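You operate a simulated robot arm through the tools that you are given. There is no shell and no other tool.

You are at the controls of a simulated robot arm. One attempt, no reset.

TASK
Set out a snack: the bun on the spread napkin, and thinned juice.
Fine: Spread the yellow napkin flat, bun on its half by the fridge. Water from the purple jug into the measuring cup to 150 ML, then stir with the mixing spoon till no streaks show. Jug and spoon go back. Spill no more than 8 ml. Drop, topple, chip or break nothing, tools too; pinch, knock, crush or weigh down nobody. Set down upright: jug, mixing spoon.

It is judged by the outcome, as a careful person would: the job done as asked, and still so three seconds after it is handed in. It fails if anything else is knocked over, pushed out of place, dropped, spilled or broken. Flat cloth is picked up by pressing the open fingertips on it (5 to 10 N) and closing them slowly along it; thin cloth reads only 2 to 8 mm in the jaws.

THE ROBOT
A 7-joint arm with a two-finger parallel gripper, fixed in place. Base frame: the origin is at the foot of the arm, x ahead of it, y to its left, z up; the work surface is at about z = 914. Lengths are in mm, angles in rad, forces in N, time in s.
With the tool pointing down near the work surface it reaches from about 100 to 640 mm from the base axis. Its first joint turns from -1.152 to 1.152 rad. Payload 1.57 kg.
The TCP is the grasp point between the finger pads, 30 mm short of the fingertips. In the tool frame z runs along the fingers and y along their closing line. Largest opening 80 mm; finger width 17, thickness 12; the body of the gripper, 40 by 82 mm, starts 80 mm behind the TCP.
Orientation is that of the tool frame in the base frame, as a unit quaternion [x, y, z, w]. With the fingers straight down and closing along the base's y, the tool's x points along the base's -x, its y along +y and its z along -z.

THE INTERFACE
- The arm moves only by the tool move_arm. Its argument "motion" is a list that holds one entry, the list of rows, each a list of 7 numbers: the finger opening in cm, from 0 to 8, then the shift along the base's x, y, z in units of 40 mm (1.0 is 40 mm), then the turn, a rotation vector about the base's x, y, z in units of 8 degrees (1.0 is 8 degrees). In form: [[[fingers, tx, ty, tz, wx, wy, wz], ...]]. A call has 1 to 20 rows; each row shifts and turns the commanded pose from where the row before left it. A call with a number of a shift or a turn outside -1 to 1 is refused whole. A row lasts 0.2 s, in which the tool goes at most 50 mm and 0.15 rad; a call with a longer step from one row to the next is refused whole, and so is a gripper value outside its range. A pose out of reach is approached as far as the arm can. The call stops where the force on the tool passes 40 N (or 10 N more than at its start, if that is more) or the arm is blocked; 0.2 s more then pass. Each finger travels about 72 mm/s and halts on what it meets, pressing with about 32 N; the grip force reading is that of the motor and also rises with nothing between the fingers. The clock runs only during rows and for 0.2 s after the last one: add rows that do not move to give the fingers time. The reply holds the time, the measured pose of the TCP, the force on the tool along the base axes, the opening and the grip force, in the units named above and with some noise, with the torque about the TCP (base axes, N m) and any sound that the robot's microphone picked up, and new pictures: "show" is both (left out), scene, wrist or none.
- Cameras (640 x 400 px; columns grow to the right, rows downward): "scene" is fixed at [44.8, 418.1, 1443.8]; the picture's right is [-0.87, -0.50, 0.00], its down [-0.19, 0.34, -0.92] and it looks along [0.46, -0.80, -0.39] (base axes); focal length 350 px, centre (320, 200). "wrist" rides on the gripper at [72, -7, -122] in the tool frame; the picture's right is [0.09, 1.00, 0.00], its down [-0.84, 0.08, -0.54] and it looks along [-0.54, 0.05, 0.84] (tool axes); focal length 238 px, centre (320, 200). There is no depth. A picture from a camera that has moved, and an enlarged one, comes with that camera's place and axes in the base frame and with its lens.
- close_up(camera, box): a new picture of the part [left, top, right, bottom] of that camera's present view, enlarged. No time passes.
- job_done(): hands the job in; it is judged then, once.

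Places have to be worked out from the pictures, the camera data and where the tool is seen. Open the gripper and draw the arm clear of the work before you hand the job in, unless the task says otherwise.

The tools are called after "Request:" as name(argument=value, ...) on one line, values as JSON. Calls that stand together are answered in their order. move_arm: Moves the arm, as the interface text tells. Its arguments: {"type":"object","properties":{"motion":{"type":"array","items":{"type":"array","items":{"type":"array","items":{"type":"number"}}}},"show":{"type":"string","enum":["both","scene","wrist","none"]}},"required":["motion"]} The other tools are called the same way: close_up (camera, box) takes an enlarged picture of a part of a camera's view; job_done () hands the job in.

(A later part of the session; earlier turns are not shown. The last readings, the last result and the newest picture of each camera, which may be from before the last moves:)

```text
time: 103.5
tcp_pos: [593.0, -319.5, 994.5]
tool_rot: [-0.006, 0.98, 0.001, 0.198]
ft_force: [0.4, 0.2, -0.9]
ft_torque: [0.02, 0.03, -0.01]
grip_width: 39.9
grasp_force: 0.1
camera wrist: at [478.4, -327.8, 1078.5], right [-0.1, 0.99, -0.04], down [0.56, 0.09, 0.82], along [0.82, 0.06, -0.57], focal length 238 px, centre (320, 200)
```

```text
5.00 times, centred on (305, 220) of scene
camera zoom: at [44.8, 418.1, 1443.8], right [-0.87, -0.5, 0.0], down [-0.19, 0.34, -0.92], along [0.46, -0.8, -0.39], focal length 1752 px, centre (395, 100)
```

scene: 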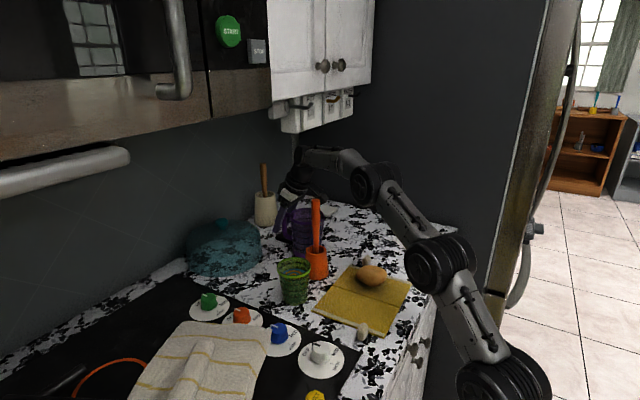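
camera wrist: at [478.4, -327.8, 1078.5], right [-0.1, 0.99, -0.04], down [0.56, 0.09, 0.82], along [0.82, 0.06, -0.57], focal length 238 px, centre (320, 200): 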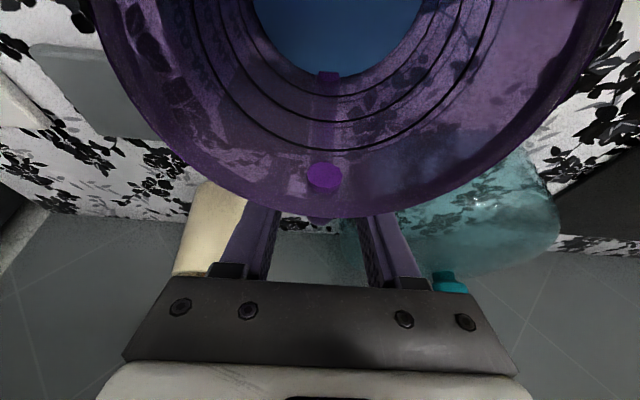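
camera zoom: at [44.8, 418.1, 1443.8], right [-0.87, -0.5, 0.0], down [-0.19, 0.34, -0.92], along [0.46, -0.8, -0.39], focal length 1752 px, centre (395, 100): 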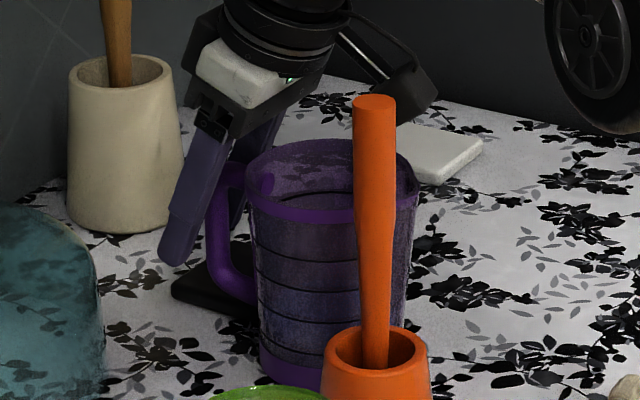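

The jug stands upright in its place. I back the fingers up off the handle along the way they came and then draw clear above.

Request:
move_arm(motion=[[[4, -0.05, 0, 0.25, 0, 0, 0], [4, -0.07, 0, 0.3, 0, 0, 0], [4, -0.07, 0, 0.3, 0, 0, 0], [4, -0.1, 0, 0.35, 0, 0, 0], [4, -0.4, 0, 0.4, 0, 0, 0], [4, -0.6, 0, 0.4, 0, 0, 0], [4, -0.7, 0, 0.4, 0, 0.6, 0], [4, -0.7, 0, 0.4, 0, 1, 0], [4, -0.5, 0, 0.3, 0, 1, 0], [4, 0, 0, 0.3, 0, 0.24, 0], [4, 0, 0, 0, 0, 0, 0]]])

Request:
close_up(camera="wrist", box=[240, 40, 440, 240])

```text
time: 105.8
tcp_pos: [458.1, -327.4, 1128.7]
tool_rot: [0.001, 1.0, 0.003, -0.002]
ft_force: [-0.1, 0.0, -0.2]
ft_torque: [0.03, -0.01, 0.04]
grip_width: 39.9
grasp_force: 0.1
camera wrist: at [386.0, -334.5, 1250.7], right [-0.09, 1.0, 0.01], down [0.84, 0.07, 0.54], along [0.54, 0.05, -0.84], focal length 238 px, centre (320, 200)
```

scene: 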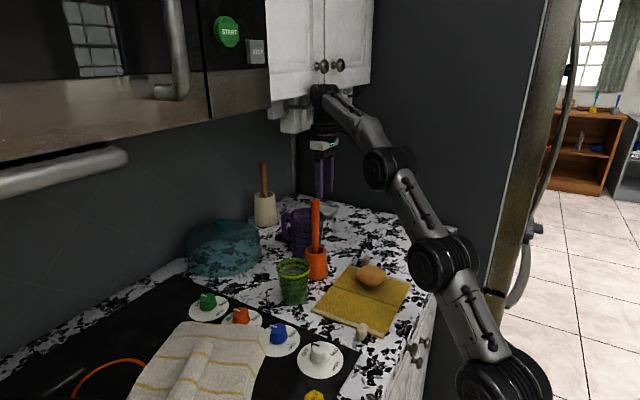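
wrist: 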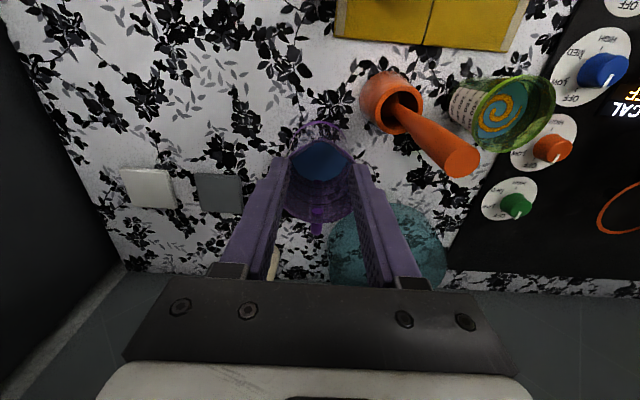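

```text
2.00 times, centred on (340, 140) of wrist
camera zoom: at [386.0, -334.5, 1250.7], right [-0.09, 1.0, 0.01], down [0.84, 0.07, 0.54], along [0.54, 0.05, -0.84], focal length 477 px, centre (280, 320)
```

zoom: 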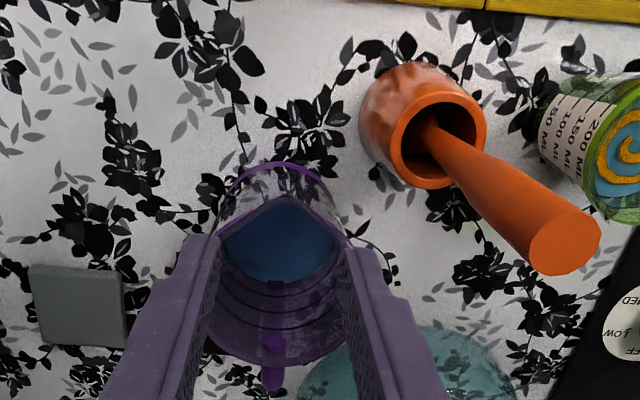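

The jug stands safely; the cup shows yellow and blue swirls. Next the orange mixing spoon, whose top is at (436.5,-243.4,1119): I go above it and check alignment.

Request:
move_arm(motion=[[[4, 0, 0, 0.6, 0, 0, 0], [4, 0, 0, 0.4, 0, 0, 0], [4, -0.18, 0.7, 0, 0, 0, 0], [4, -0.18, 0.7, 0, 0, 0, 0], [4, -0.18, 0.7, 0, 0, 0, 0], [4, 0, 0, 0, 0, 0, 0]]])

Request:
close_up(camera="wrist", box=[240, 100, 400, 260])

Request:
close_up(camera="scene", box=[260, 150, 380, 310])

```text
time: 107.2
tcp_pos: [432.0, -227.4, 1163.2]
tool_rot: [-0.006, 1.0, 0.001, 0.001]
ft_force: [-0.1, 0.4, -0.2]
ft_torque: [0.0, -0.05, 0.04]
grip_width: 39.9
grasp_force: 0.1
out of reach, approached as far as the arm can: row 1, 2
camera wrist: at [359.3, -235.6, 1285.2], right [-0.1, 0.99, 0.0], down [0.83, 0.09, 0.54], along [0.54, 0.06, -0.84], focal length 238 px, centre (320, 200)
```

scene: 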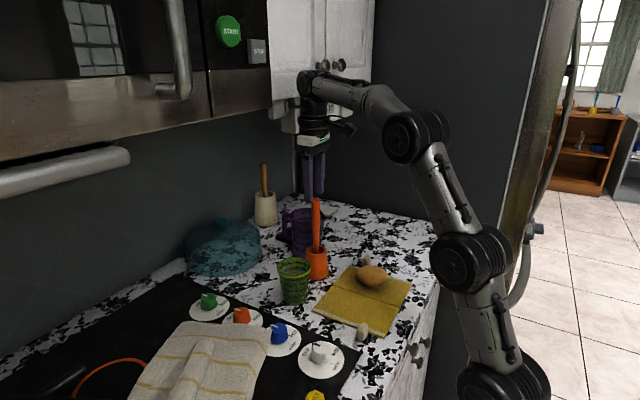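
wrist: 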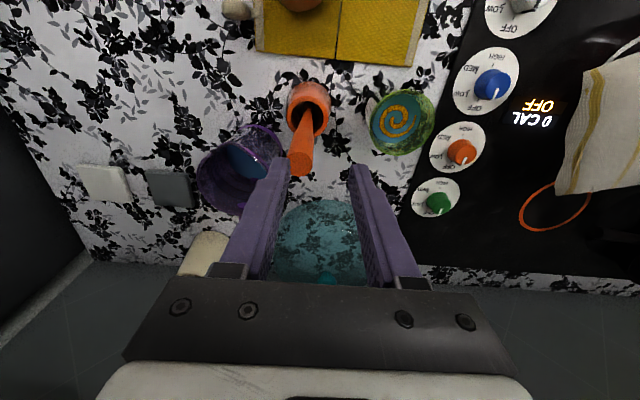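

```text
2.50 times, centred on (320, 180) of wrist
camera zoom: at [359.3, -235.6, 1285.2], right [-0.1, 0.99, 0.0], down [0.83, 0.09, 0.54], along [0.54, 0.06, -0.84], focal length 596 px, centre (320, 250)
```

zoom: 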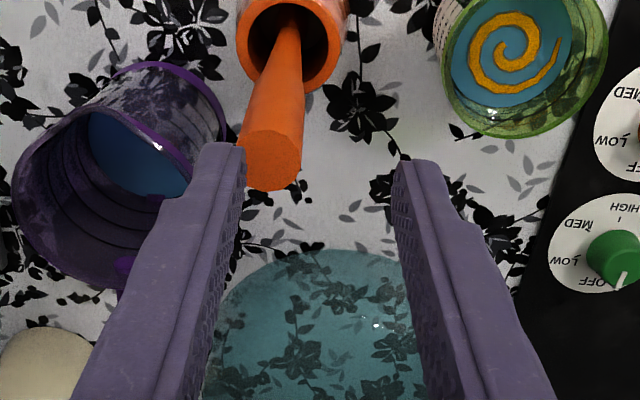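

```text
2.50 times, centred on (320, 230) of scene
camera zoom: at [44.8, 418.1, 1443.8], right [-0.87, -0.5, 0.0], down [-0.19, 0.34, -0.92], along [0.46, -0.8, -0.39], focal length 876 px, centre (320, 125)
```

zoom: 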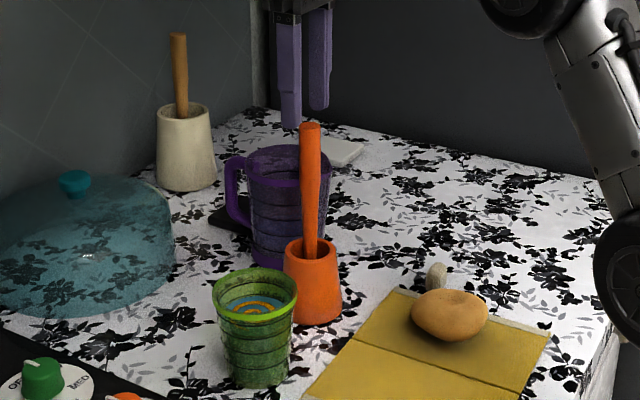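

I am 15 mm past it in y because of the reach limit. I correct to (437,-242.7) and look again.

Request:
move_arm(motion=[[[4, 0.06, -0.2, 0, 0, 0, 0], [4, 0.06, -0.18, 0, 0, 0, 0], [4, 0, 0, 0, 0, 0, 0]]], show="wrist")

Request:
close_up(camera="wrist", box=[240, 100, 400, 260])

```text
time: 108.0
tcp_pos: [437.5, -244.9, 1164.3]
tool_rot: [-0.005, 1.0, 0.0, 0.001]
ft_force: [0.2, 0.1, 1.1]
ft_torque: [0.01, -0.02, 0.04]
grip_width: 40.3
grasp_force: 0.0
camera wrist: at [365.0, -252.5, 1285.6], right [-0.1, 0.99, 0.0], down [0.84, 0.09, 0.54], along [0.54, 0.06, -0.84], focal length 238 px, centre (320, 200)
```

wrist: 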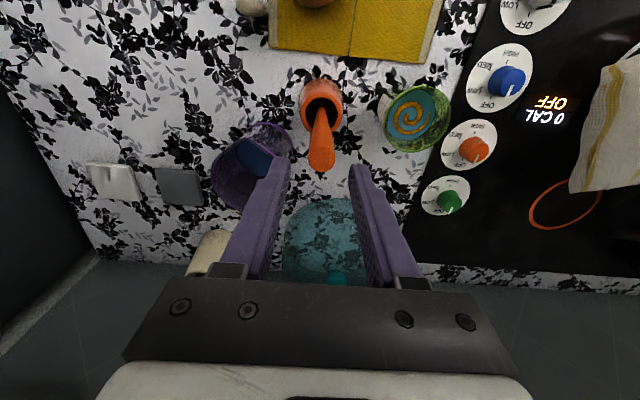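

```text
2.50 times, centred on (320, 180) of wrist
camera zoom: at [365.0, -252.5, 1285.6], right [-0.1, 0.99, 0.0], down [0.84, 0.09, 0.54], along [0.54, 0.06, -0.84], focal length 596 px, centre (320, 250)
```

zoom: 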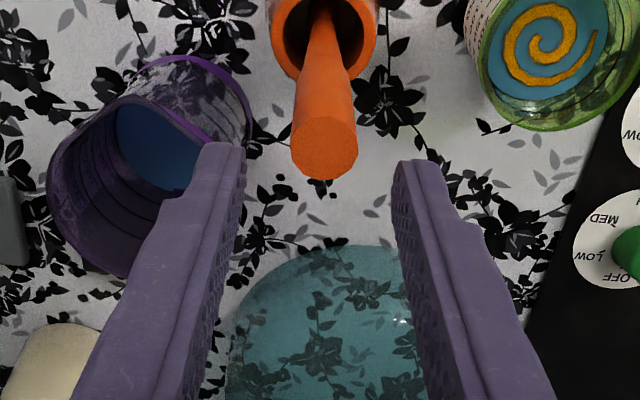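

The spoon's end is centred between the fingers. I descend so the pads straddle its thick upper part.

Request:
move_arm(motion=[[[4, -0.01, 0.03, -0.4, 0, 0, 0], [4, 0, 0, -0.5, 0, 0, 0], [4, 0, 0, -0.45, 0, 0, 0], [4, 0, 0, -0.3, 0, 0, 0], [4, 0, 0, 0, 0, 0, 0]]])

Request:
close_up(camera="wrist", box=[240, 100, 400, 260])

Request:
close_up(camera="scene", box=[270, 160, 370, 290])

```text
time: 109.2
tcp_pos: [437.7, -244.2, 1098.0]
tool_rot: [-0.005, 1.0, 0.001, 0.001]
ft_force: [0.8, -0.6, -1.3]
ft_torque: [0.01, 0.0, 0.0]
grip_width: 39.9
grasp_force: 0.1
camera wrist: at [365.4, -251.3, 1219.7], right [-0.1, 0.99, 0.0], down [0.84, 0.09, 0.54], along [0.54, 0.06, -0.84], focal length 238 px, centre (320, 200)
```

scene: 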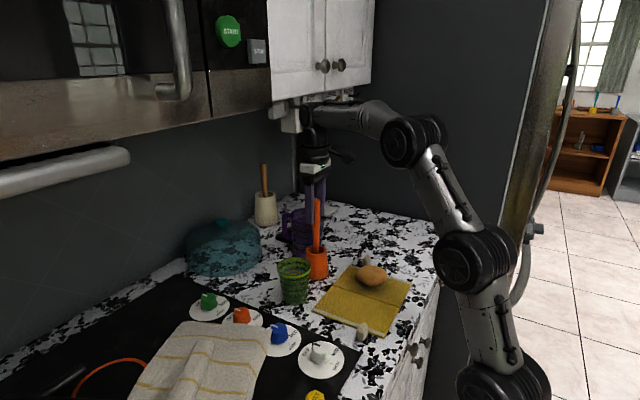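
wrist: 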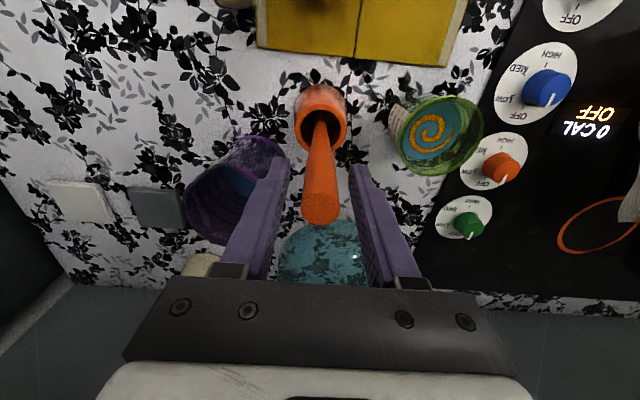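

```text
2.50 times, centred on (320, 180) of wrist
camera zoom: at [365.4, -251.3, 1219.7], right [-0.1, 0.99, 0.0], down [0.84, 0.09, 0.54], along [0.54, 0.06, -0.84], focal length 596 px, centre (320, 250)
```

zoom: 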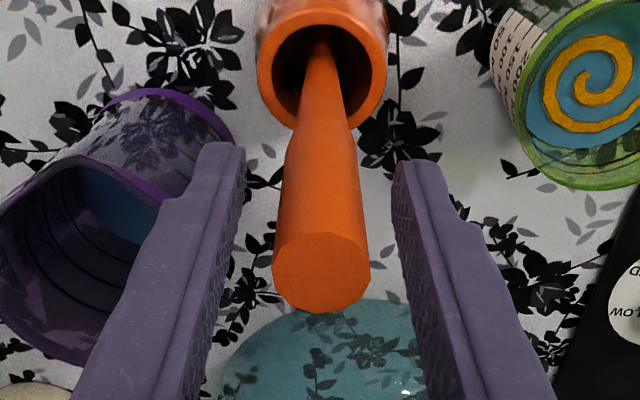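

```text
3.08 times, centred on (320, 225) of scene
camera zoom: at [44.8, 418.1, 1443.8], right [-0.87, -0.5, 0.0], down [-0.19, 0.34, -0.92], along [0.46, -0.8, -0.39], focal length 1078 px, centre (320, 123)
```

zoom: 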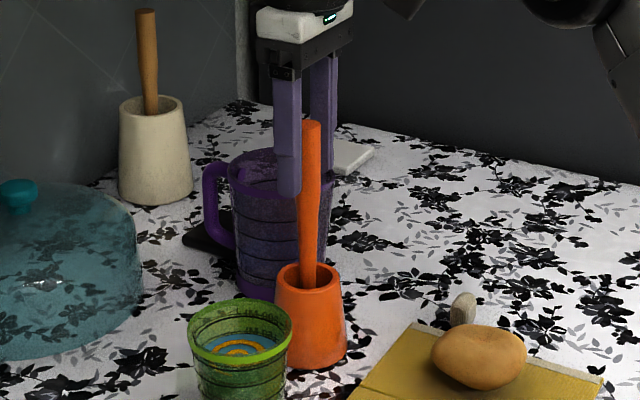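

The pads straddle the spoon's thick part, about 2 mm off in x. I correct that and close gently.

Request:
move_arm(motion=[[[4, -0.05, 0.02, 0, 0, 0, 0], [3.2, 0, 0, 0, 0, 0, 0], [2.6, 0, 0, 0, 0, 0, 0], [2.1, 0, 0, 0, 0, 0, 0], [1.7, 0, 0, 0, 0, 0, 0], [1.2, 0, 0, 0, 0, 0, 0], [1.2, 0, 0, 0, 0, 0, 0]]], show="wrist")

Request:
close_up(camera="scene", box=[270, 160, 370, 290])

```text
time: 110.8
tcp_pos: [436.1, -241.5, 1098.0]
tool_rot: [-0.005, 1.0, 0.0, 0.001]
ft_force: [0.4, 0.5, -1.0]
ft_torque: [-0.05, 0.02, 0.03]
grip_width: 20.1
grasp_force: 31.7
camera wrist: at [363.3, -250.4, 1219.9], right [-0.1, 0.99, 0.0], down [0.84, 0.09, 0.54], along [0.54, 0.06, -0.84], focal length 238 px, centre (320, 200)
```

wrist: 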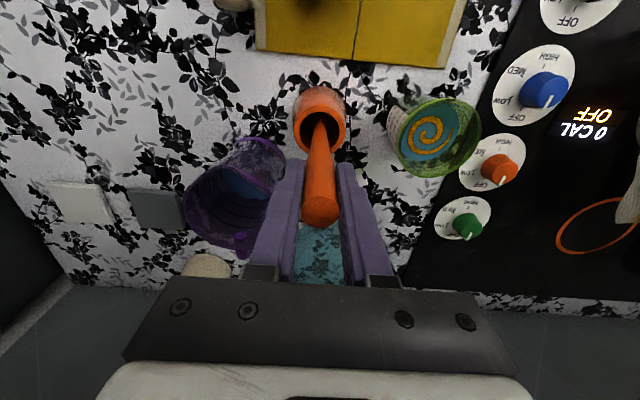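

```text
3.08 times, centred on (320, 225) of scene
camera zoom: at [44.8, 418.1, 1443.8], right [-0.87, -0.5, 0.0], down [-0.19, 0.34, -0.92], along [0.46, -0.8, -0.39], focal length 1078 px, centre (320, 123)
```

zoom: 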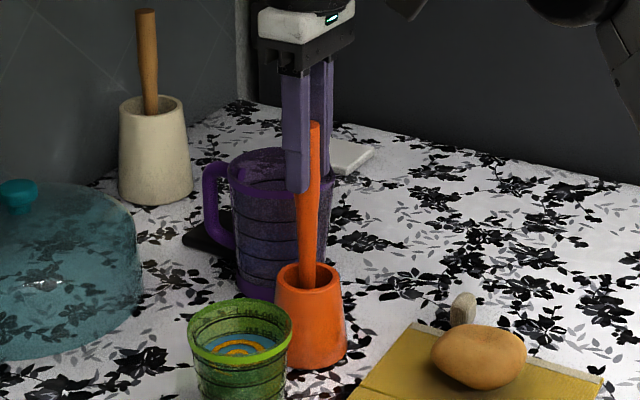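

The spoon is gripped (20 mm, 32 N). I lift it straight up slowly and check that its pot stays on the counter.

Request:
move_arm(motion=[[[1.2, 0, 0, 0.1, 0, 0, 0], [1.2, 0, 0, 0.2, 0, 0, 0], [1.2, 0, 0, 0.3, 0, 0, 0], [1.2, 0, 0, 0.3, 0, 0, 0], [1.2, 0, 0, 0, 0, 0, 0]]], show="none")

Request:
close_up(camera="scene", box=[270, 140, 370, 290])

```text
time: 112.0
tcp_pos: [435.3, -242.0, 1134.4]
tool_rot: [-0.006, 1.0, 0.002, 0.001]
ft_force: [-0.2, 0.1, -0.9]
ft_torque: [0.08, 0.0, 0.01]
grip_width: 20.2
grasp_force: 31.6
```

```text
2.67 times, centred on (320, 215) of scene
camera zoom: at [44.8, 418.1, 1443.8], right [-0.87, -0.5, 0.0], down [-0.19, 0.34, -0.92], along [0.46, -0.8, -0.39], focal length 934 px, centre (320, 160)
```

zoom: 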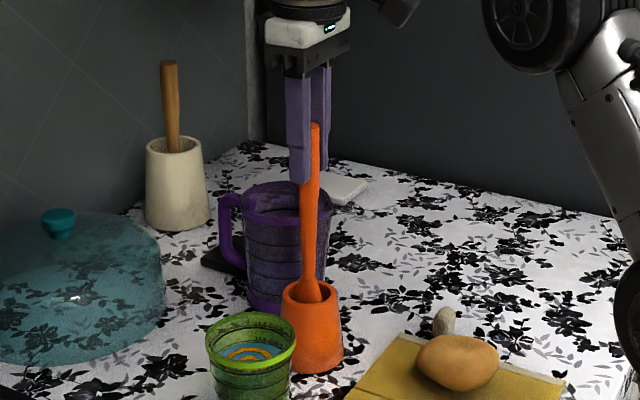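

The pot stays while the spoon rises. I lift on until its head clears the pot and the cup's rim height.

Request:
move_arm(motion=[[[1.2, 0, 0, 0.3, 0, 0, 0], [1.2, 0, 0, 0.4, 0, 0, 0], [1.2, 0, 0, 0.4, 0, 0, 0], [1.2, 0, 0, 0.4, 0, 0, 0], [1.2, 0, 0, 0.4, 0, 0, 0], [1.2, 0, 0, 0, 0, 0, 0]]], show="none")

Request:
close_up(camera="scene", box=[260, 130, 370, 300])

```text
time: 113.5
tcp_pos: [435.2, -241.7, 1210.4]
tool_rot: [-0.006, 1.0, 0.001, 0.0]
ft_force: [-0.5, -0.1, -0.7]
ft_torque: [-0.01, 0.02, 0.01]
grip_width: 19.3
grasp_force: 32.0
```

```text
2.35 times, centred on (315, 215) of scene
camera zoom: at [44.8, 418.1, 1443.8], right [-0.87, -0.5, 0.0], down [-0.19, 0.34, -0.92], along [0.46, -0.8, -0.39], focal length 824 px, centre (332, 165)
```

zoom: 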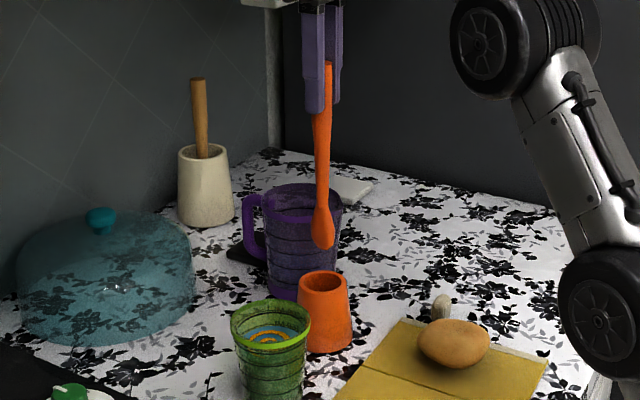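

The spoon is free: a narrow head about 22 mm wide, its tip about 187 mm below the grasp point. I check from the wrist camera how straight it hangs.

Request:
move_arm(motion=[[[1.2, 0, 0, 0, 0, 0, 0]]])

Request:
close_up(camera="wrist", box=[260, 80, 400, 240])

Request:
close_up(camera="scene", box=[290, 140, 345, 240])

```text
time: 113.8
tcp_pos: [435.7, -241.3, 1210.0]
tool_rot: [-0.006, 1.0, 0.002, 0.001]
ft_force: [0.7, -0.4, -1.3]
ft_torque: [0.0, 0.01, 0.03]
grip_width: 19.6
grasp_force: 32.1
camera wrist: at [362.5, -250.3, 1331.5], right [-0.1, 0.99, 0.0], down [0.84, 0.09, 0.54], along [0.54, 0.06, -0.84], focal length 238 px, centre (320, 200)
```

scene: 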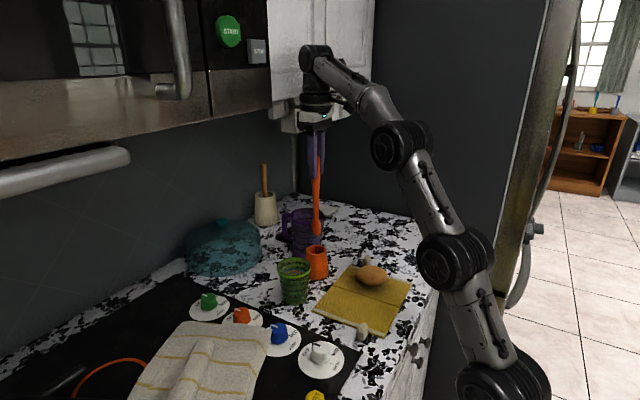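
wrist: 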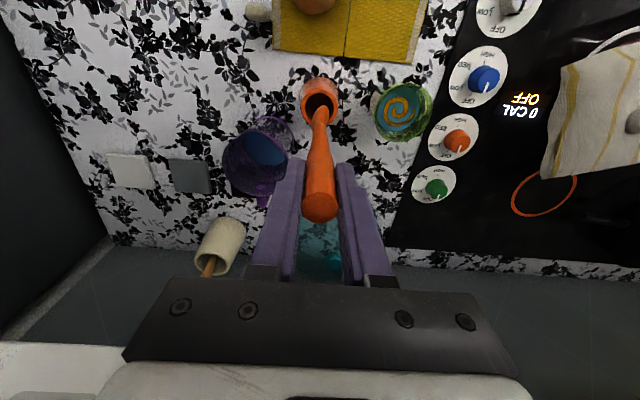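

```text
2.50 times, centred on (330, 160) of wrist
camera zoom: at [362.5, -250.3, 1331.5], right [-0.1, 0.99, 0.0], down [0.84, 0.09, 0.54], along [0.54, 0.06, -0.84], focal length 596 px, centre (295, 300)
```

zoom: 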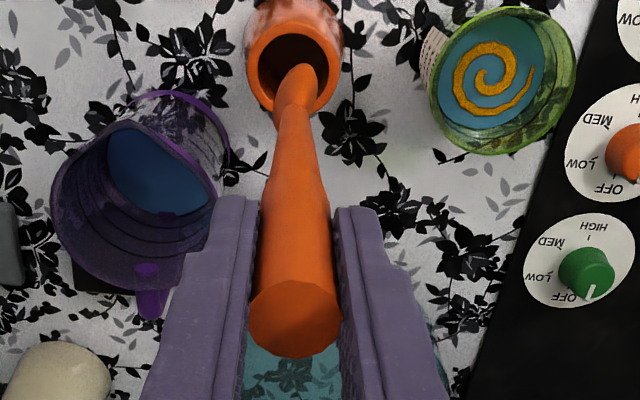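

```text
4.00 times, centred on (318, 190) of scene
camera zoom: at [44.8, 418.1, 1443.8], right [-0.87, -0.5, 0.0], down [-0.19, 0.34, -0.92], along [0.46, -0.8, -0.39], focal length 1402 px, centre (330, 240)
```

zoom: 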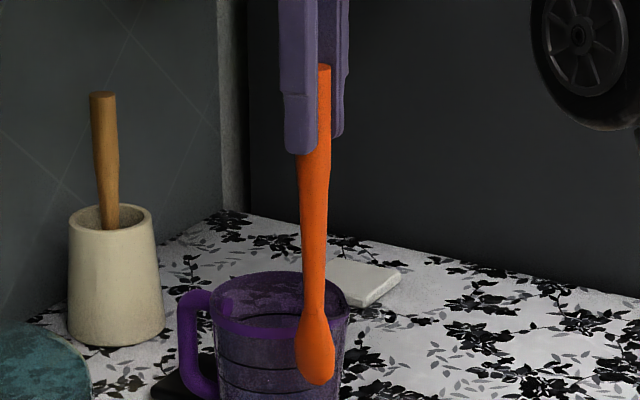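

The spoon hangs straight. I carry it over the cup's centre at (426.5,-130.5), tip well above the rim.

Request:
move_arm(motion=[[[1.2, -0.03, 0.3, 0.15, 0, 0, 0], [1.2, -0.05, 0.5, 0.1, 0, 0, 0], [1.2, -0.05, 0.6, 0, 0, 0, 0], [1.2, -0.05, 0.6, 0, 0, 0, 0], [1.2, -0.05, 0.5, 0, 0, 0, 0], [1.2, 0, 0.28, 0, 0, 0, 0], [1.2, 0, 0, 0, 0, 0, 0]]])

Request:
close_up(camera="wrist", box=[260, 80, 400, 240])

Request:
close_up(camera="scene", box=[250, 170, 350, 310])

```text
time: 115.5
tcp_pos: [427.0, -131.7, 1220.9]
tool_rot: [-0.005, 1.0, 0.002, 0.001]
ft_force: [0.2, 0.1, -1.0]
ft_torque: [0.0, 0.02, 0.0]
grip_width: 19.4
grasp_force: 31.9
camera wrist: at [354.7, -138.7, 1342.1], right [-0.1, 0.99, 0.0], down [0.84, 0.09, 0.54], along [0.54, 0.06, -0.84], focal length 238 px, centre (320, 200)
```

scene: 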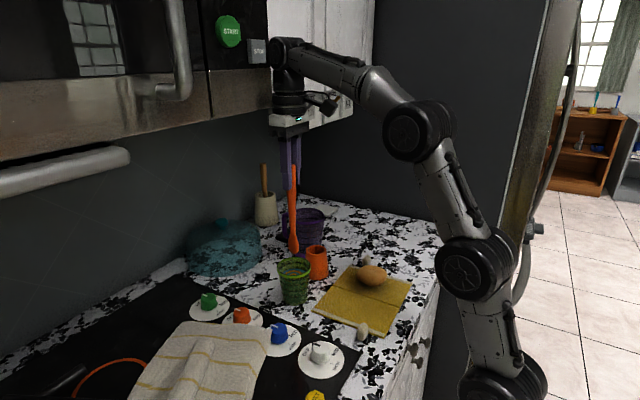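
wrist: 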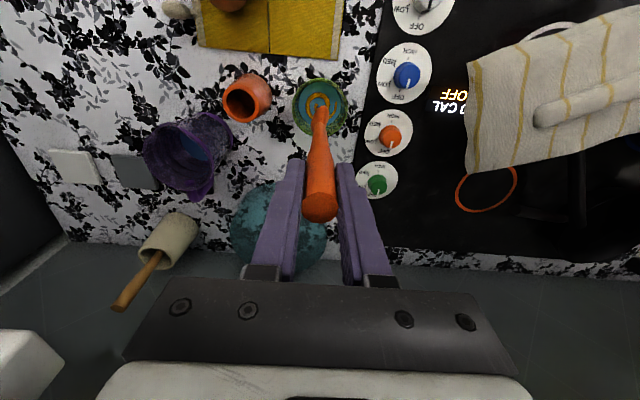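

```text
2.50 times, centred on (330, 160) of wrist
camera zoom: at [354.7, -138.7, 1342.1], right [-0.1, 0.99, 0.0], down [0.84, 0.09, 0.54], along [0.54, 0.06, -0.84], focal length 596 px, centre (295, 300)
```

zoom: 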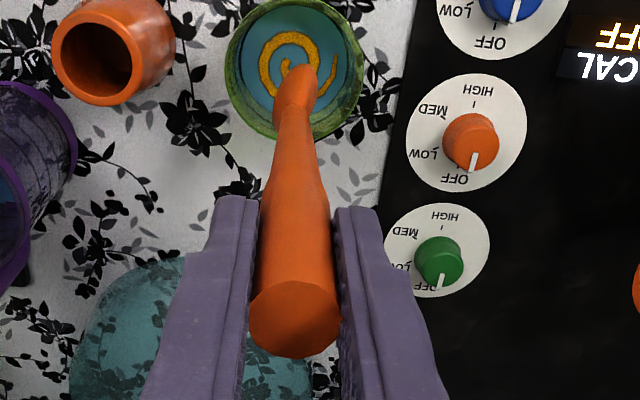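

```text
2.86 times, centred on (300, 240) of scene
camera zoom: at [44.8, 418.1, 1443.8], right [-0.87, -0.5, 0.0], down [-0.19, 0.34, -0.92], along [0.46, -0.8, -0.39], focal length 1001 px, centre (377, 86)
```

zoom: 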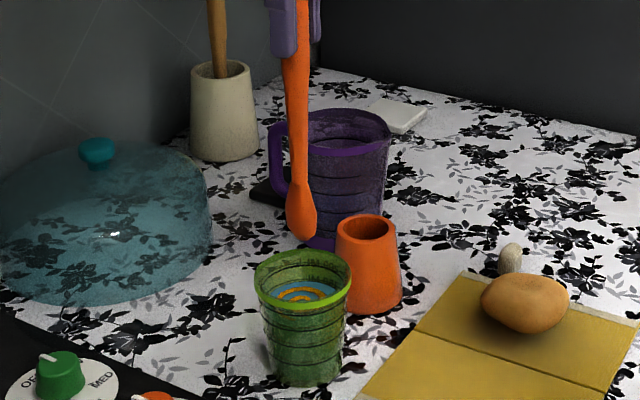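

The spoon is centred over the cup within about a millimetre. I lower it slowly into the drink, stopping about 20 mm above the cup's bottom.

Request:
move_arm(motion=[[[1.2, 0, 0.01, -0.3, 0, 0, 0], [1.2, 0, 0, -0.4, 0, 0, 0], [1.2, 0, 0, -0.4, 0, 0, 0], [1.2, 0, 0, -0.35, 0, 0, 0], [1.2, 0, 0, -0.3, 0, 0, 0], [1.2, 0, 0, -0.3, 0, 0, 0], [1.2, 0, 0, -0.3, 0, 0, 0], [1.2, 0, 0, 0, 0, 0, 0]]])

Request:
close_up(camera="scene", box=[265, 220, 325, 310])

```text
time: 117.2
tcp_pos: [425.1, -131.5, 1126.5]
tool_rot: [-0.005, 1.0, 0.001, 0.001]
ft_force: [-0.6, 0.5, -0.1]
ft_torque: [-0.02, -0.01, 0.03]
grip_width: 19.2
grasp_force: 32.4
camera wrist: at [353.9, -139.0, 1248.0], right [-0.1, 0.99, 0.0], down [0.84, 0.09, 0.54], along [0.54, 0.06, -0.84], focal length 238 px, centre (320, 200)
```

scene: 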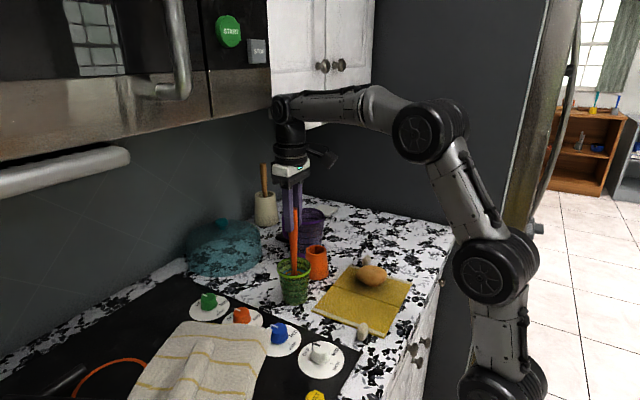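
wrist: 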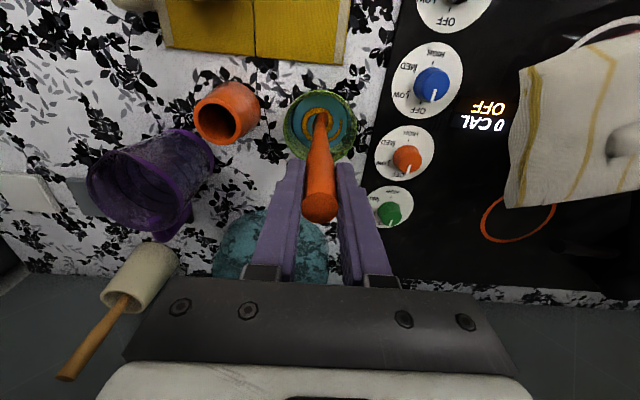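

```text
4.44 times, centred on (295, 265) of scene
camera zoom: at [44.8, 418.1, 1443.8], right [-0.87, -0.5, 0.0], down [-0.19, 0.34, -0.92], along [0.46, -0.8, -0.39], focal length 1558 px, centre (431, -89)
```

zoom: 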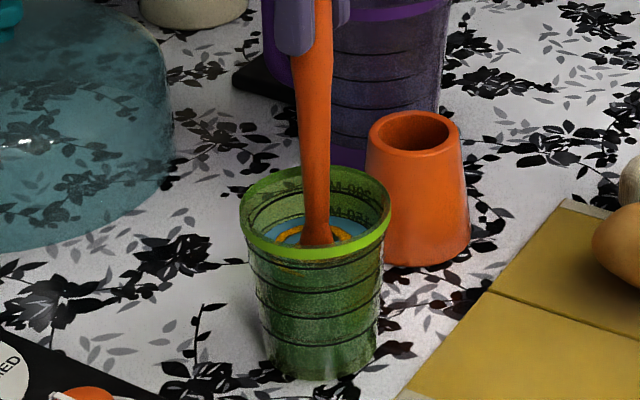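

The spoon stands in the drink with room all round. I stir with gentle circles of 9 mm radius.

Request:
move_arm(motion=[[[1.2, 0.1, 0, -0.08, 0, 0, 0], [1.2, 0.125, 0, -0.07, 0, 0, 0], [1.2, -0.066, 0.159, 0, 0, 0, 0], [1.2, -0.159, 0.066, 0, 0, 0, 0], [1.2, -0.159, -0.066, 0, 0, 0, 0], [1.2, -0.066, -0.159, 0, 0, 0, 0], [1.2, 0.066, -0.159, 0, 0, 0, 0], [1.2, 0.159, -0.066, 0, 0, 0, 0], [1.2, 0.159, 0.066, 0, 0, 0, 0], [1.2, 0.066, 0.159, 0, 0, 0, 0], [1.2, -0.066, 0.159, 0, 0, 0, 0], [1.2, -0.159, 0.066, 0, 0, 0, 0], [1.2, -0.159, -0.066, 0, 0, 0, 0], [1.2, -0.066, -0.159, 0, 0, 0, 0], [1.2, 0.066, -0.159, 0, 0, 0, 0], [1.2, 0.159, -0.066, 0, 0, 0, 0], [1.2, 0.159, 0.066, 0, 0, 0, 0], [1.2, 0.066, 0.159, 0, 0, 0, 0]]], show="wrist")

Request:
close_up(camera="scene", box=[265, 220, 325, 310])

Request:
close_up(camera="wrist", box=[270, 80, 370, 180])

```text
time: 121.0
tcp_pos: [434.7, -130.6, 1121.0]
tool_rot: [-0.005, 1.0, 0.002, 0.0]
ft_force: [-0.5, 0.3, -0.6]
ft_torque: [0.0, 0.02, -0.03]
grip_width: 19.1
grasp_force: 32.3
camera wrist: at [362.0, -138.8, 1241.7], right [-0.1, 0.99, 0.0], down [0.84, 0.08, 0.54], along [0.54, 0.06, -0.84], focal length 238 px, centre (320, 200)
```

wrist: 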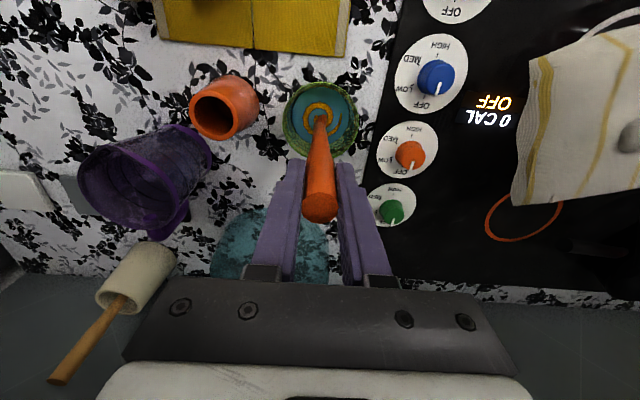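

```text
4.44 times, centred on (295, 265) of scene
camera zoom: at [44.8, 418.1, 1443.8], right [-0.87, -0.5, 0.0], down [-0.19, 0.34, -0.92], along [0.46, -0.8, -0.39], focal length 1558 px, centre (431, -89)
```

zoom: 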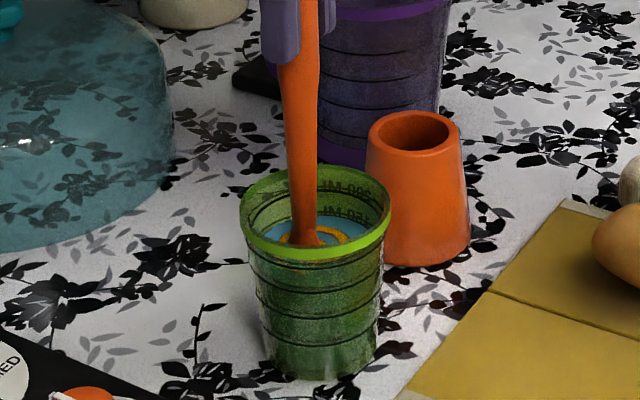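

```text
4.00 times, centred on (320, 130) of wrist
camera zoom: at [362.0, -138.8, 1241.7], right [-0.1, 0.99, 0.0], down [0.84, 0.08, 0.54], along [0.54, 0.06, -0.84], focal length 953 px, centre (320, 480)
```

zoom: 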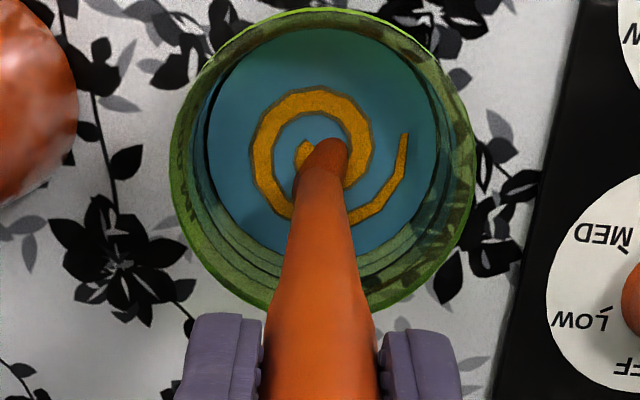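

The streak is thinner but still there, nothing spilled. I go on stirring somewhat faster, three more circles.

Request:
move_arm(motion=[[[1.2, -0.1125, 0.195, 0, 0, 0, 0], [1.2, -0.225, 0, 0, 0, 0, 0], [1.2, -0.1125, -0.195, 0, 0, 0, 0], [1.2, 0.1125, -0.195, 0, 0, 0, 0], [1.2, 0.225, 0, 0, 0, 0, 0], [1.2, 0.1125, 0.195, 0, 0, 0, 0], [1.2, -0.1125, 0.195, 0, 0, 0, 0], [1.2, -0.225, 0, 0, 0, 0, 0], [1.2, -0.1125, -0.195, 0, 0, 0, 0], [1.2, 0.1125, -0.195, 0, 0, 0, 0], [1.2, 0.225, 0, 0, 0, 0, 0], [1.2, 0.1125, 0.195, 0, 0, 0, 0], [1.2, -0.1125, 0.195, 0, 0, 0, 0], [1.2, -0.225, 0, 0, 0, 0, 0], [1.2, -0.1125, -0.195, 0, 0, 0, 0], [1.2, 0.1125, -0.195, 0, 0, 0, 0], [1.2, 0.225, 0, 0, 0, 0, 0], [1.2, 0.1125, 0.195, 0, 0, 0, 0]]], show="none")

Request:
close_up(camera="wrist", box=[270, 80, 370, 180])

Request:
close_up(camera="scene", box=[265, 220, 325, 310])

```text
time: 124.8
tcp_pos: [434.5, -132.0, 1119.5]
tool_rot: [-0.006, 1.0, 0.001, -0.001]
ft_force: [0.4, -0.3, -0.6]
ft_torque: [0.03, 0.02, 0.01]
grip_width: 19.5
grasp_force: 31.8
```

```text
4.00 times, centred on (320, 130) of wrist
camera zoom: at [362.8, -139.0, 1241.3], right [-0.1, 0.99, 0.0], down [0.84, 0.08, 0.54], along [0.54, 0.06, -0.84], focal length 953 px, centre (320, 480)
```

zoom: 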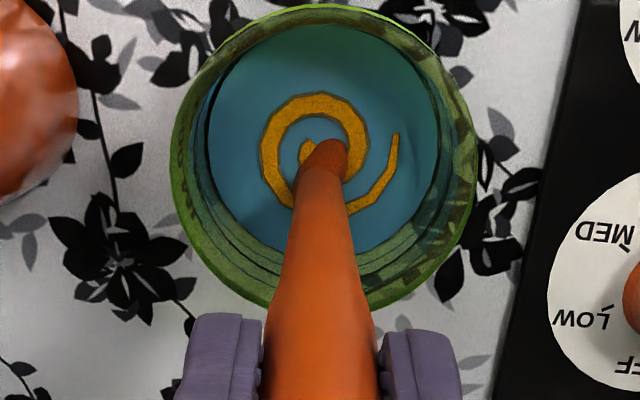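

```text
4.44 times, centred on (295, 265) of scene
camera zoom: at [44.8, 418.1, 1443.8], right [-0.87, -0.5, 0.0], down [-0.19, 0.34, -0.92], along [0.46, -0.8, -0.39], focal length 1558 px, centre (431, -89)
```

zoom: 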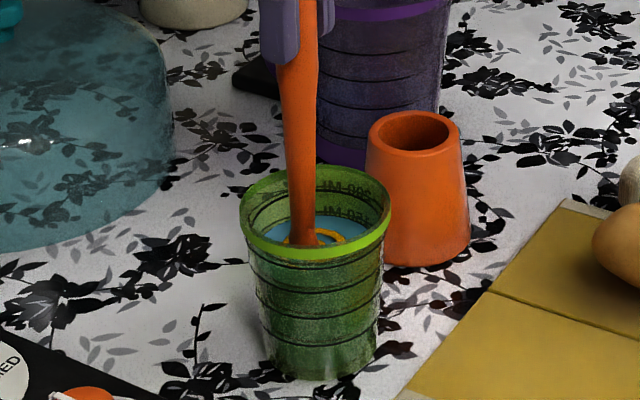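

The spiral shrinks slowly as I stir. I widen the circles to 12 mm (still clear of the wall) and stir on.

Request:
move_arm(motion=[[[1.2, 0.075, 0, 0, 0, 0, 0], [1.2, -0.15, 0.26, 0, 0, 0, 0], [1.2, -0.3, 0, 0, 0, 0, 0], [1.2, -0.15, -0.26, 0, 0, 0, 0], [1.2, 0.15, -0.26, 0, 0, 0, 0], [1.2, 0.3, 0, 0, 0, 0, 0], [1.2, 0.15, 0.26, 0, 0, 0, 0], [1.2, -0.15, 0.26, 0, 0, 0, 0], [1.2, -0.3, 0, 0, 0, 0, 0], [1.2, -0.15, -0.26, 0, 0, 0, 0], [1.2, 0.15, -0.26, 0, 0, 0, 0], [1.2, 0.3, 0, 0, 0, 0, 0], [1.2, 0.15, 0.26, 0, 0, 0, 0], [1.2, -0.15, 0.26, 0, 0, 0, 0], [1.2, -0.3, 0, 0, 0, 0, 0], [1.2, -0.15, -0.26, 0, 0, 0, 0], [1.2, 0.15, -0.26, 0, 0, 0, 0], [1.2, 0.3, 0, 0, 0, 0, 0], [1.2, 0.15, 0.26, 0, 0, 0, 0]]], show="none")

Request:
close_up(camera="wrist", box=[270, 80, 370, 180])

Request:
close_up(camera="scene", box=[265, 220, 325, 310])

```text
time: 128.8
tcp_pos: [438.8, -131.3, 1121.9]
tool_rot: [-0.004, 1.0, 0.001, 0.001]
ft_force: [-0.1, 0.4, -0.2]
ft_torque: [0.04, 0.0, 0.0]
grip_width: 19.2
grasp_force: 31.6
```

```text
4.00 times, centred on (320, 130) of wrist
camera zoom: at [366.6, -138.5, 1242.5], right [-0.1, 0.99, 0.0], down [0.84, 0.09, 0.54], along [0.54, 0.06, -0.84], focal length 953 px, centre (320, 480)
```

zoom: 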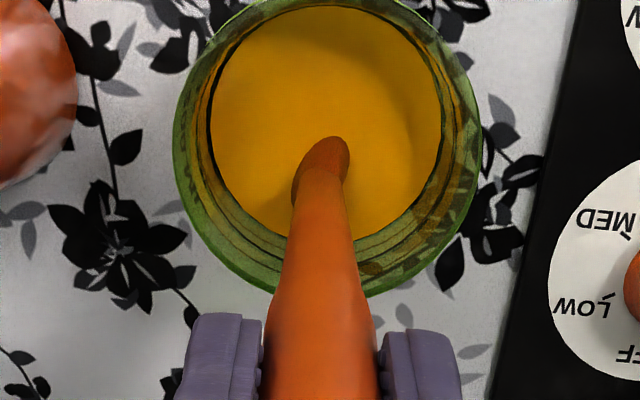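

```text
4.44 times, centred on (295, 265) of scene
camera zoom: at [44.8, 418.1, 1443.8], right [-0.87, -0.5, 0.0], down [-0.19, 0.34, -0.92], along [0.46, -0.8, -0.39], focal length 1558 px, centre (431, -89)
```

zoom: 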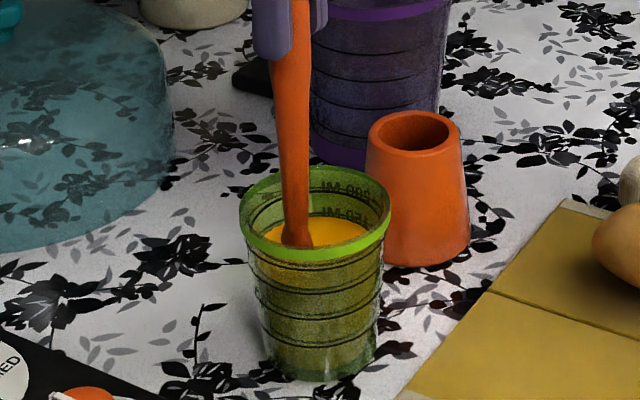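

The drink is now an even yellow-orange with no streaks. I bring the spoon back to the cup's centre, lift it out slowly and let it drip over the cup.

Request:
move_arm(motion=[[[1.2, -0.15, 0, 0, 0, 0, 0], [1.2, -0.15, 0, 0.05, 0, 0, 0], [1.2, 0, 0, 0.2, 0, 0, 0], [1.2, 0, 0, 0.25, 0, 0, 0], [1.2, 0, 0, 0.3, 0, 0, 0], [1.2, 0, 0, 0.3, 0, 0, 0], [1.2, 0, 0, 0.3, 0, 0, 0], [1.2, 0, 0, 0.3, 0, 0, 0], [1.2, 0, 0, 0.4, 0, 0, 0], [1.2, 0, 0, 0.4, 0, 0, 0], [1.2, 0, 0, 0, 0, 0, 0], [1.2, 0, 0, 0, 0, 0, 0], [1.2, 0, 0, 0, 0, 0, 0], [1.2, 0, 0, 0, 0, 0, 0]]])

Request:
close_up(camera="scene", box=[250, 170, 350, 310])

Request:
close_up(camera="scene", box=[288, 255, 308, 275])

Request:
close_up(camera="wrist", box=[200, 60, 400, 240])

```text
time: 131.8
tcp_pos: [426.8, -131.2, 1220.0]
tool_rot: [-0.006, 1.0, 0.002, 0.001]
ft_force: [-0.1, 0.3, -0.6]
ft_torque: [0.02, 0.0, 0.02]
grip_width: 19.3
grasp_force: 32.1
camera wrist: at [354.7, -138.5, 1341.4], right [-0.1, 0.99, 0.0], down [0.84, 0.09, 0.54], along [0.54, 0.06, -0.84], focal length 238 px, centre (320, 200)
```

scene: 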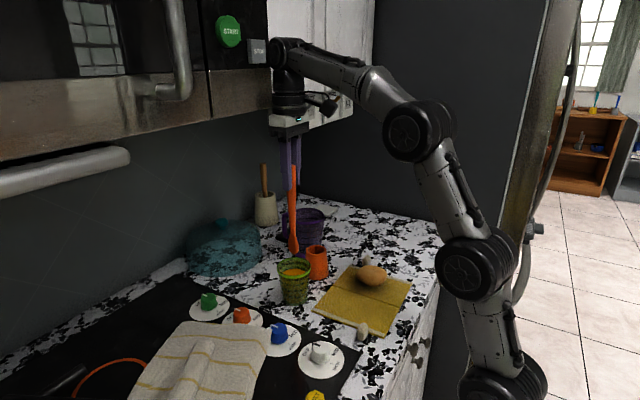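
wrist: 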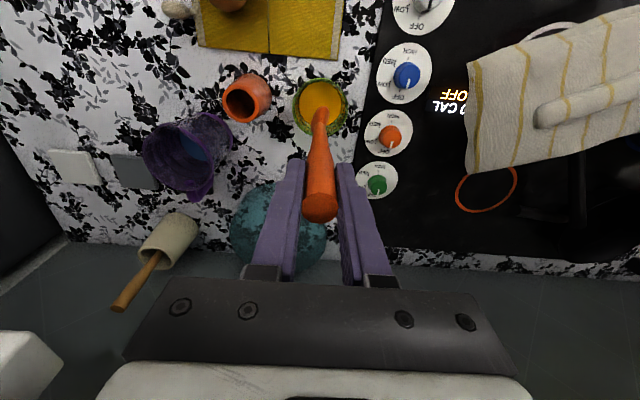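

```text
2.86 times, centred on (300, 240) of scene
camera zoom: at [44.8, 418.1, 1443.8], right [-0.87, -0.5, 0.0], down [-0.19, 0.34, -0.92], along [0.46, -0.8, -0.39], focal length 1001 px, centre (377, 86)
```

zoom: 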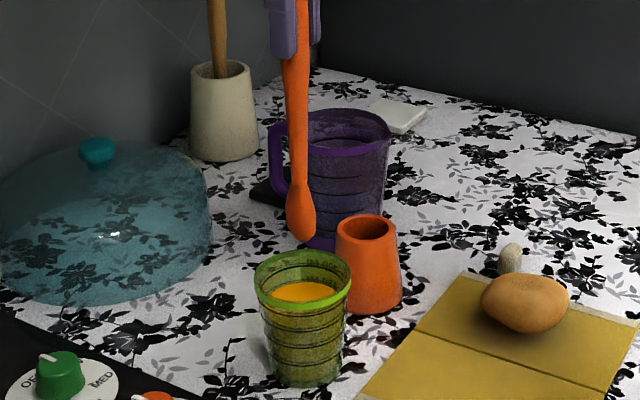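

```text
16.00 times, centred on (298, 265) of scene
camera zoom: at [44.8, 418.1, 1443.8], right [-0.87, -0.5, 0.0], down [-0.19, 0.34, -0.92], along [0.46, -0.8, -0.39], focal length 5607 px, centre (672, -840)
```

zoom: 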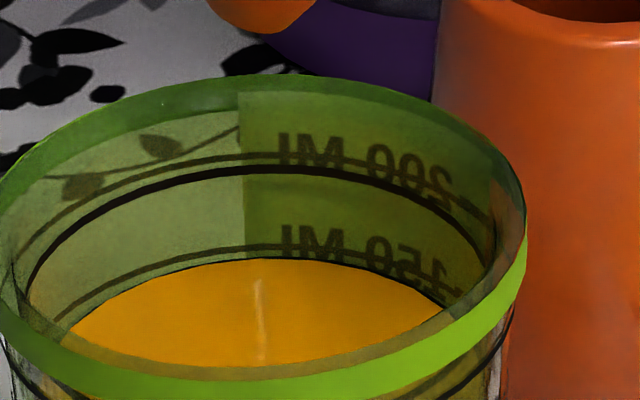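

```text
2.22 times, centred on (300, 150) of wrist
camera zoom: at [354.7, -138.5, 1341.4], right [-0.1, 0.99, 0.0], down [0.84, 0.09, 0.54], along [0.54, 0.06, -0.84], focal length 530 px, centre (364, 311)
```

zoom: 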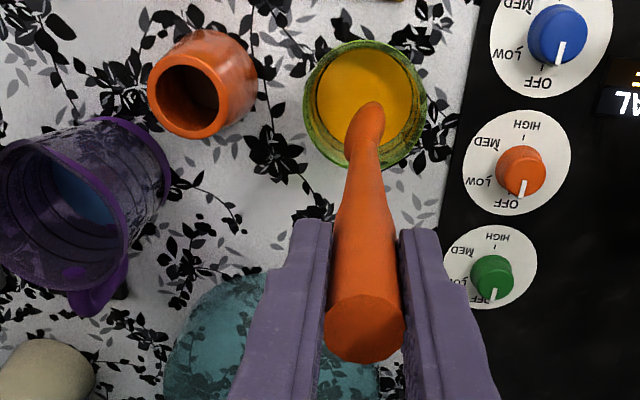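

The surface sits at the 150 ring and looks even. I carry the spoon back above its pot.

Request:
move_arm(motion=[[[1.2, 0.03, -0.3, 0, 0, 0, 0], [1.2, 0.05, -0.5, 0, 0, 0, 0], [1.2, 0.05, -0.6, 0, 0, 0, 0], [1.2, 0.05, -0.6, -0.1, 0, 0, 0], [1.2, 0.05, -0.5, -0.15, 0, 0, 0], [1.2, 0, -0.29, 0, 0, 0, 0], [1.2, 0, 0, 0, 0, 0, 0]]])

Request:
close_up(camera="scene", box=[265, 160, 365, 300])

Request:
close_up(camera="wrist", box=[240, 60, 400, 240])

Request:
close_up(camera="scene", box=[284, 255, 314, 285])

```text
time: 133.4
tcp_pos: [437.1, -243.3, 1209.9]
tool_rot: [-0.005, 1.0, 0.001, 0.0]
ft_force: [-0.3, -0.4, 0.2]
ft_torque: [-0.02, 0.0, -0.03]
grip_width: 19.2
grasp_force: 31.4
camera wrist: at [364.6, -250.8, 1332.0], right [-0.1, 0.99, 0.0], down [0.84, 0.09, 0.54], along [0.54, 0.06, -0.84], focal length 238 px, centre (320, 200)
```

scene: 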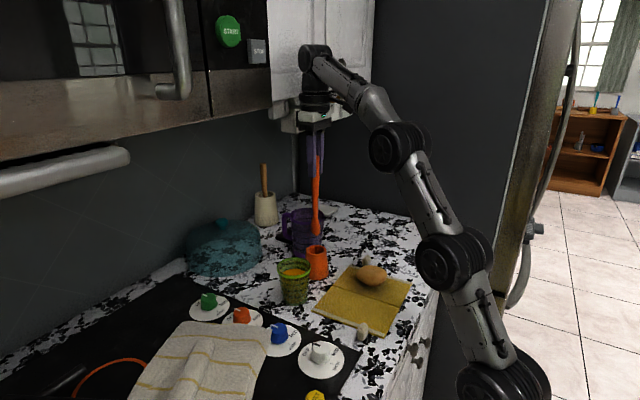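
wrist: 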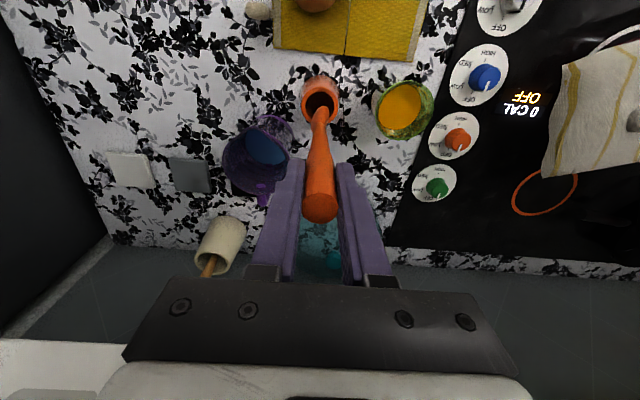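

```text
2.86 times, centred on (315, 230) of scene
camera zoom: at [44.8, 418.1, 1443.8], right [-0.87, -0.5, 0.0], down [-0.19, 0.34, -0.92], along [0.46, -0.8, -0.39], focal length 1001 px, centre (334, 114)
```

zoom: 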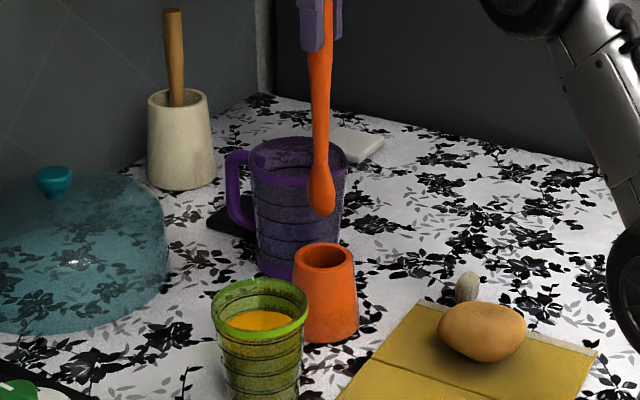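

```text
2.22 times, centred on (320, 150) of wrist
camera zoom: at [364.6, -250.8, 1332.0], right [-0.1, 0.99, 0.0], down [0.84, 0.09, 0.54], along [0.54, 0.06, -0.84], focal length 530 px, centre (320, 311)
```

zoom: 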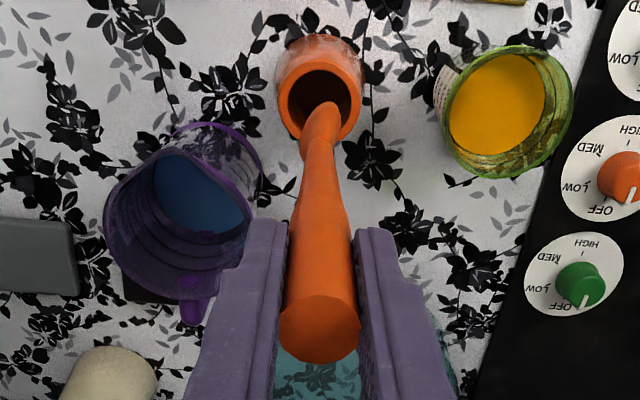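

```text
13.33 times, centred on (299, 270) of scene
camera zoom: at [44.8, 418.1, 1443.8], right [-0.87, -0.5, 0.0], down [-0.19, 0.34, -0.92], along [0.46, -0.8, -0.39], focal length 4672 px, centre (600, -733)
```

zoom: 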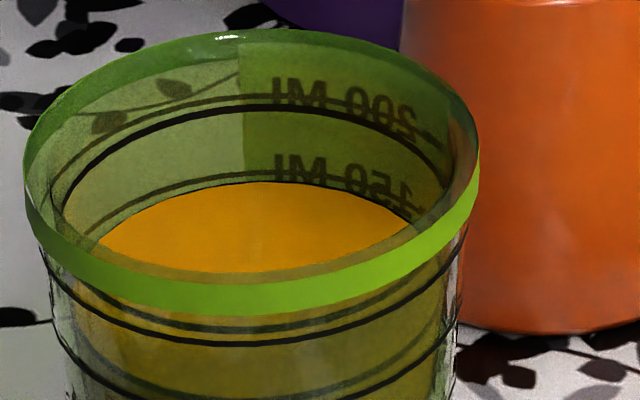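

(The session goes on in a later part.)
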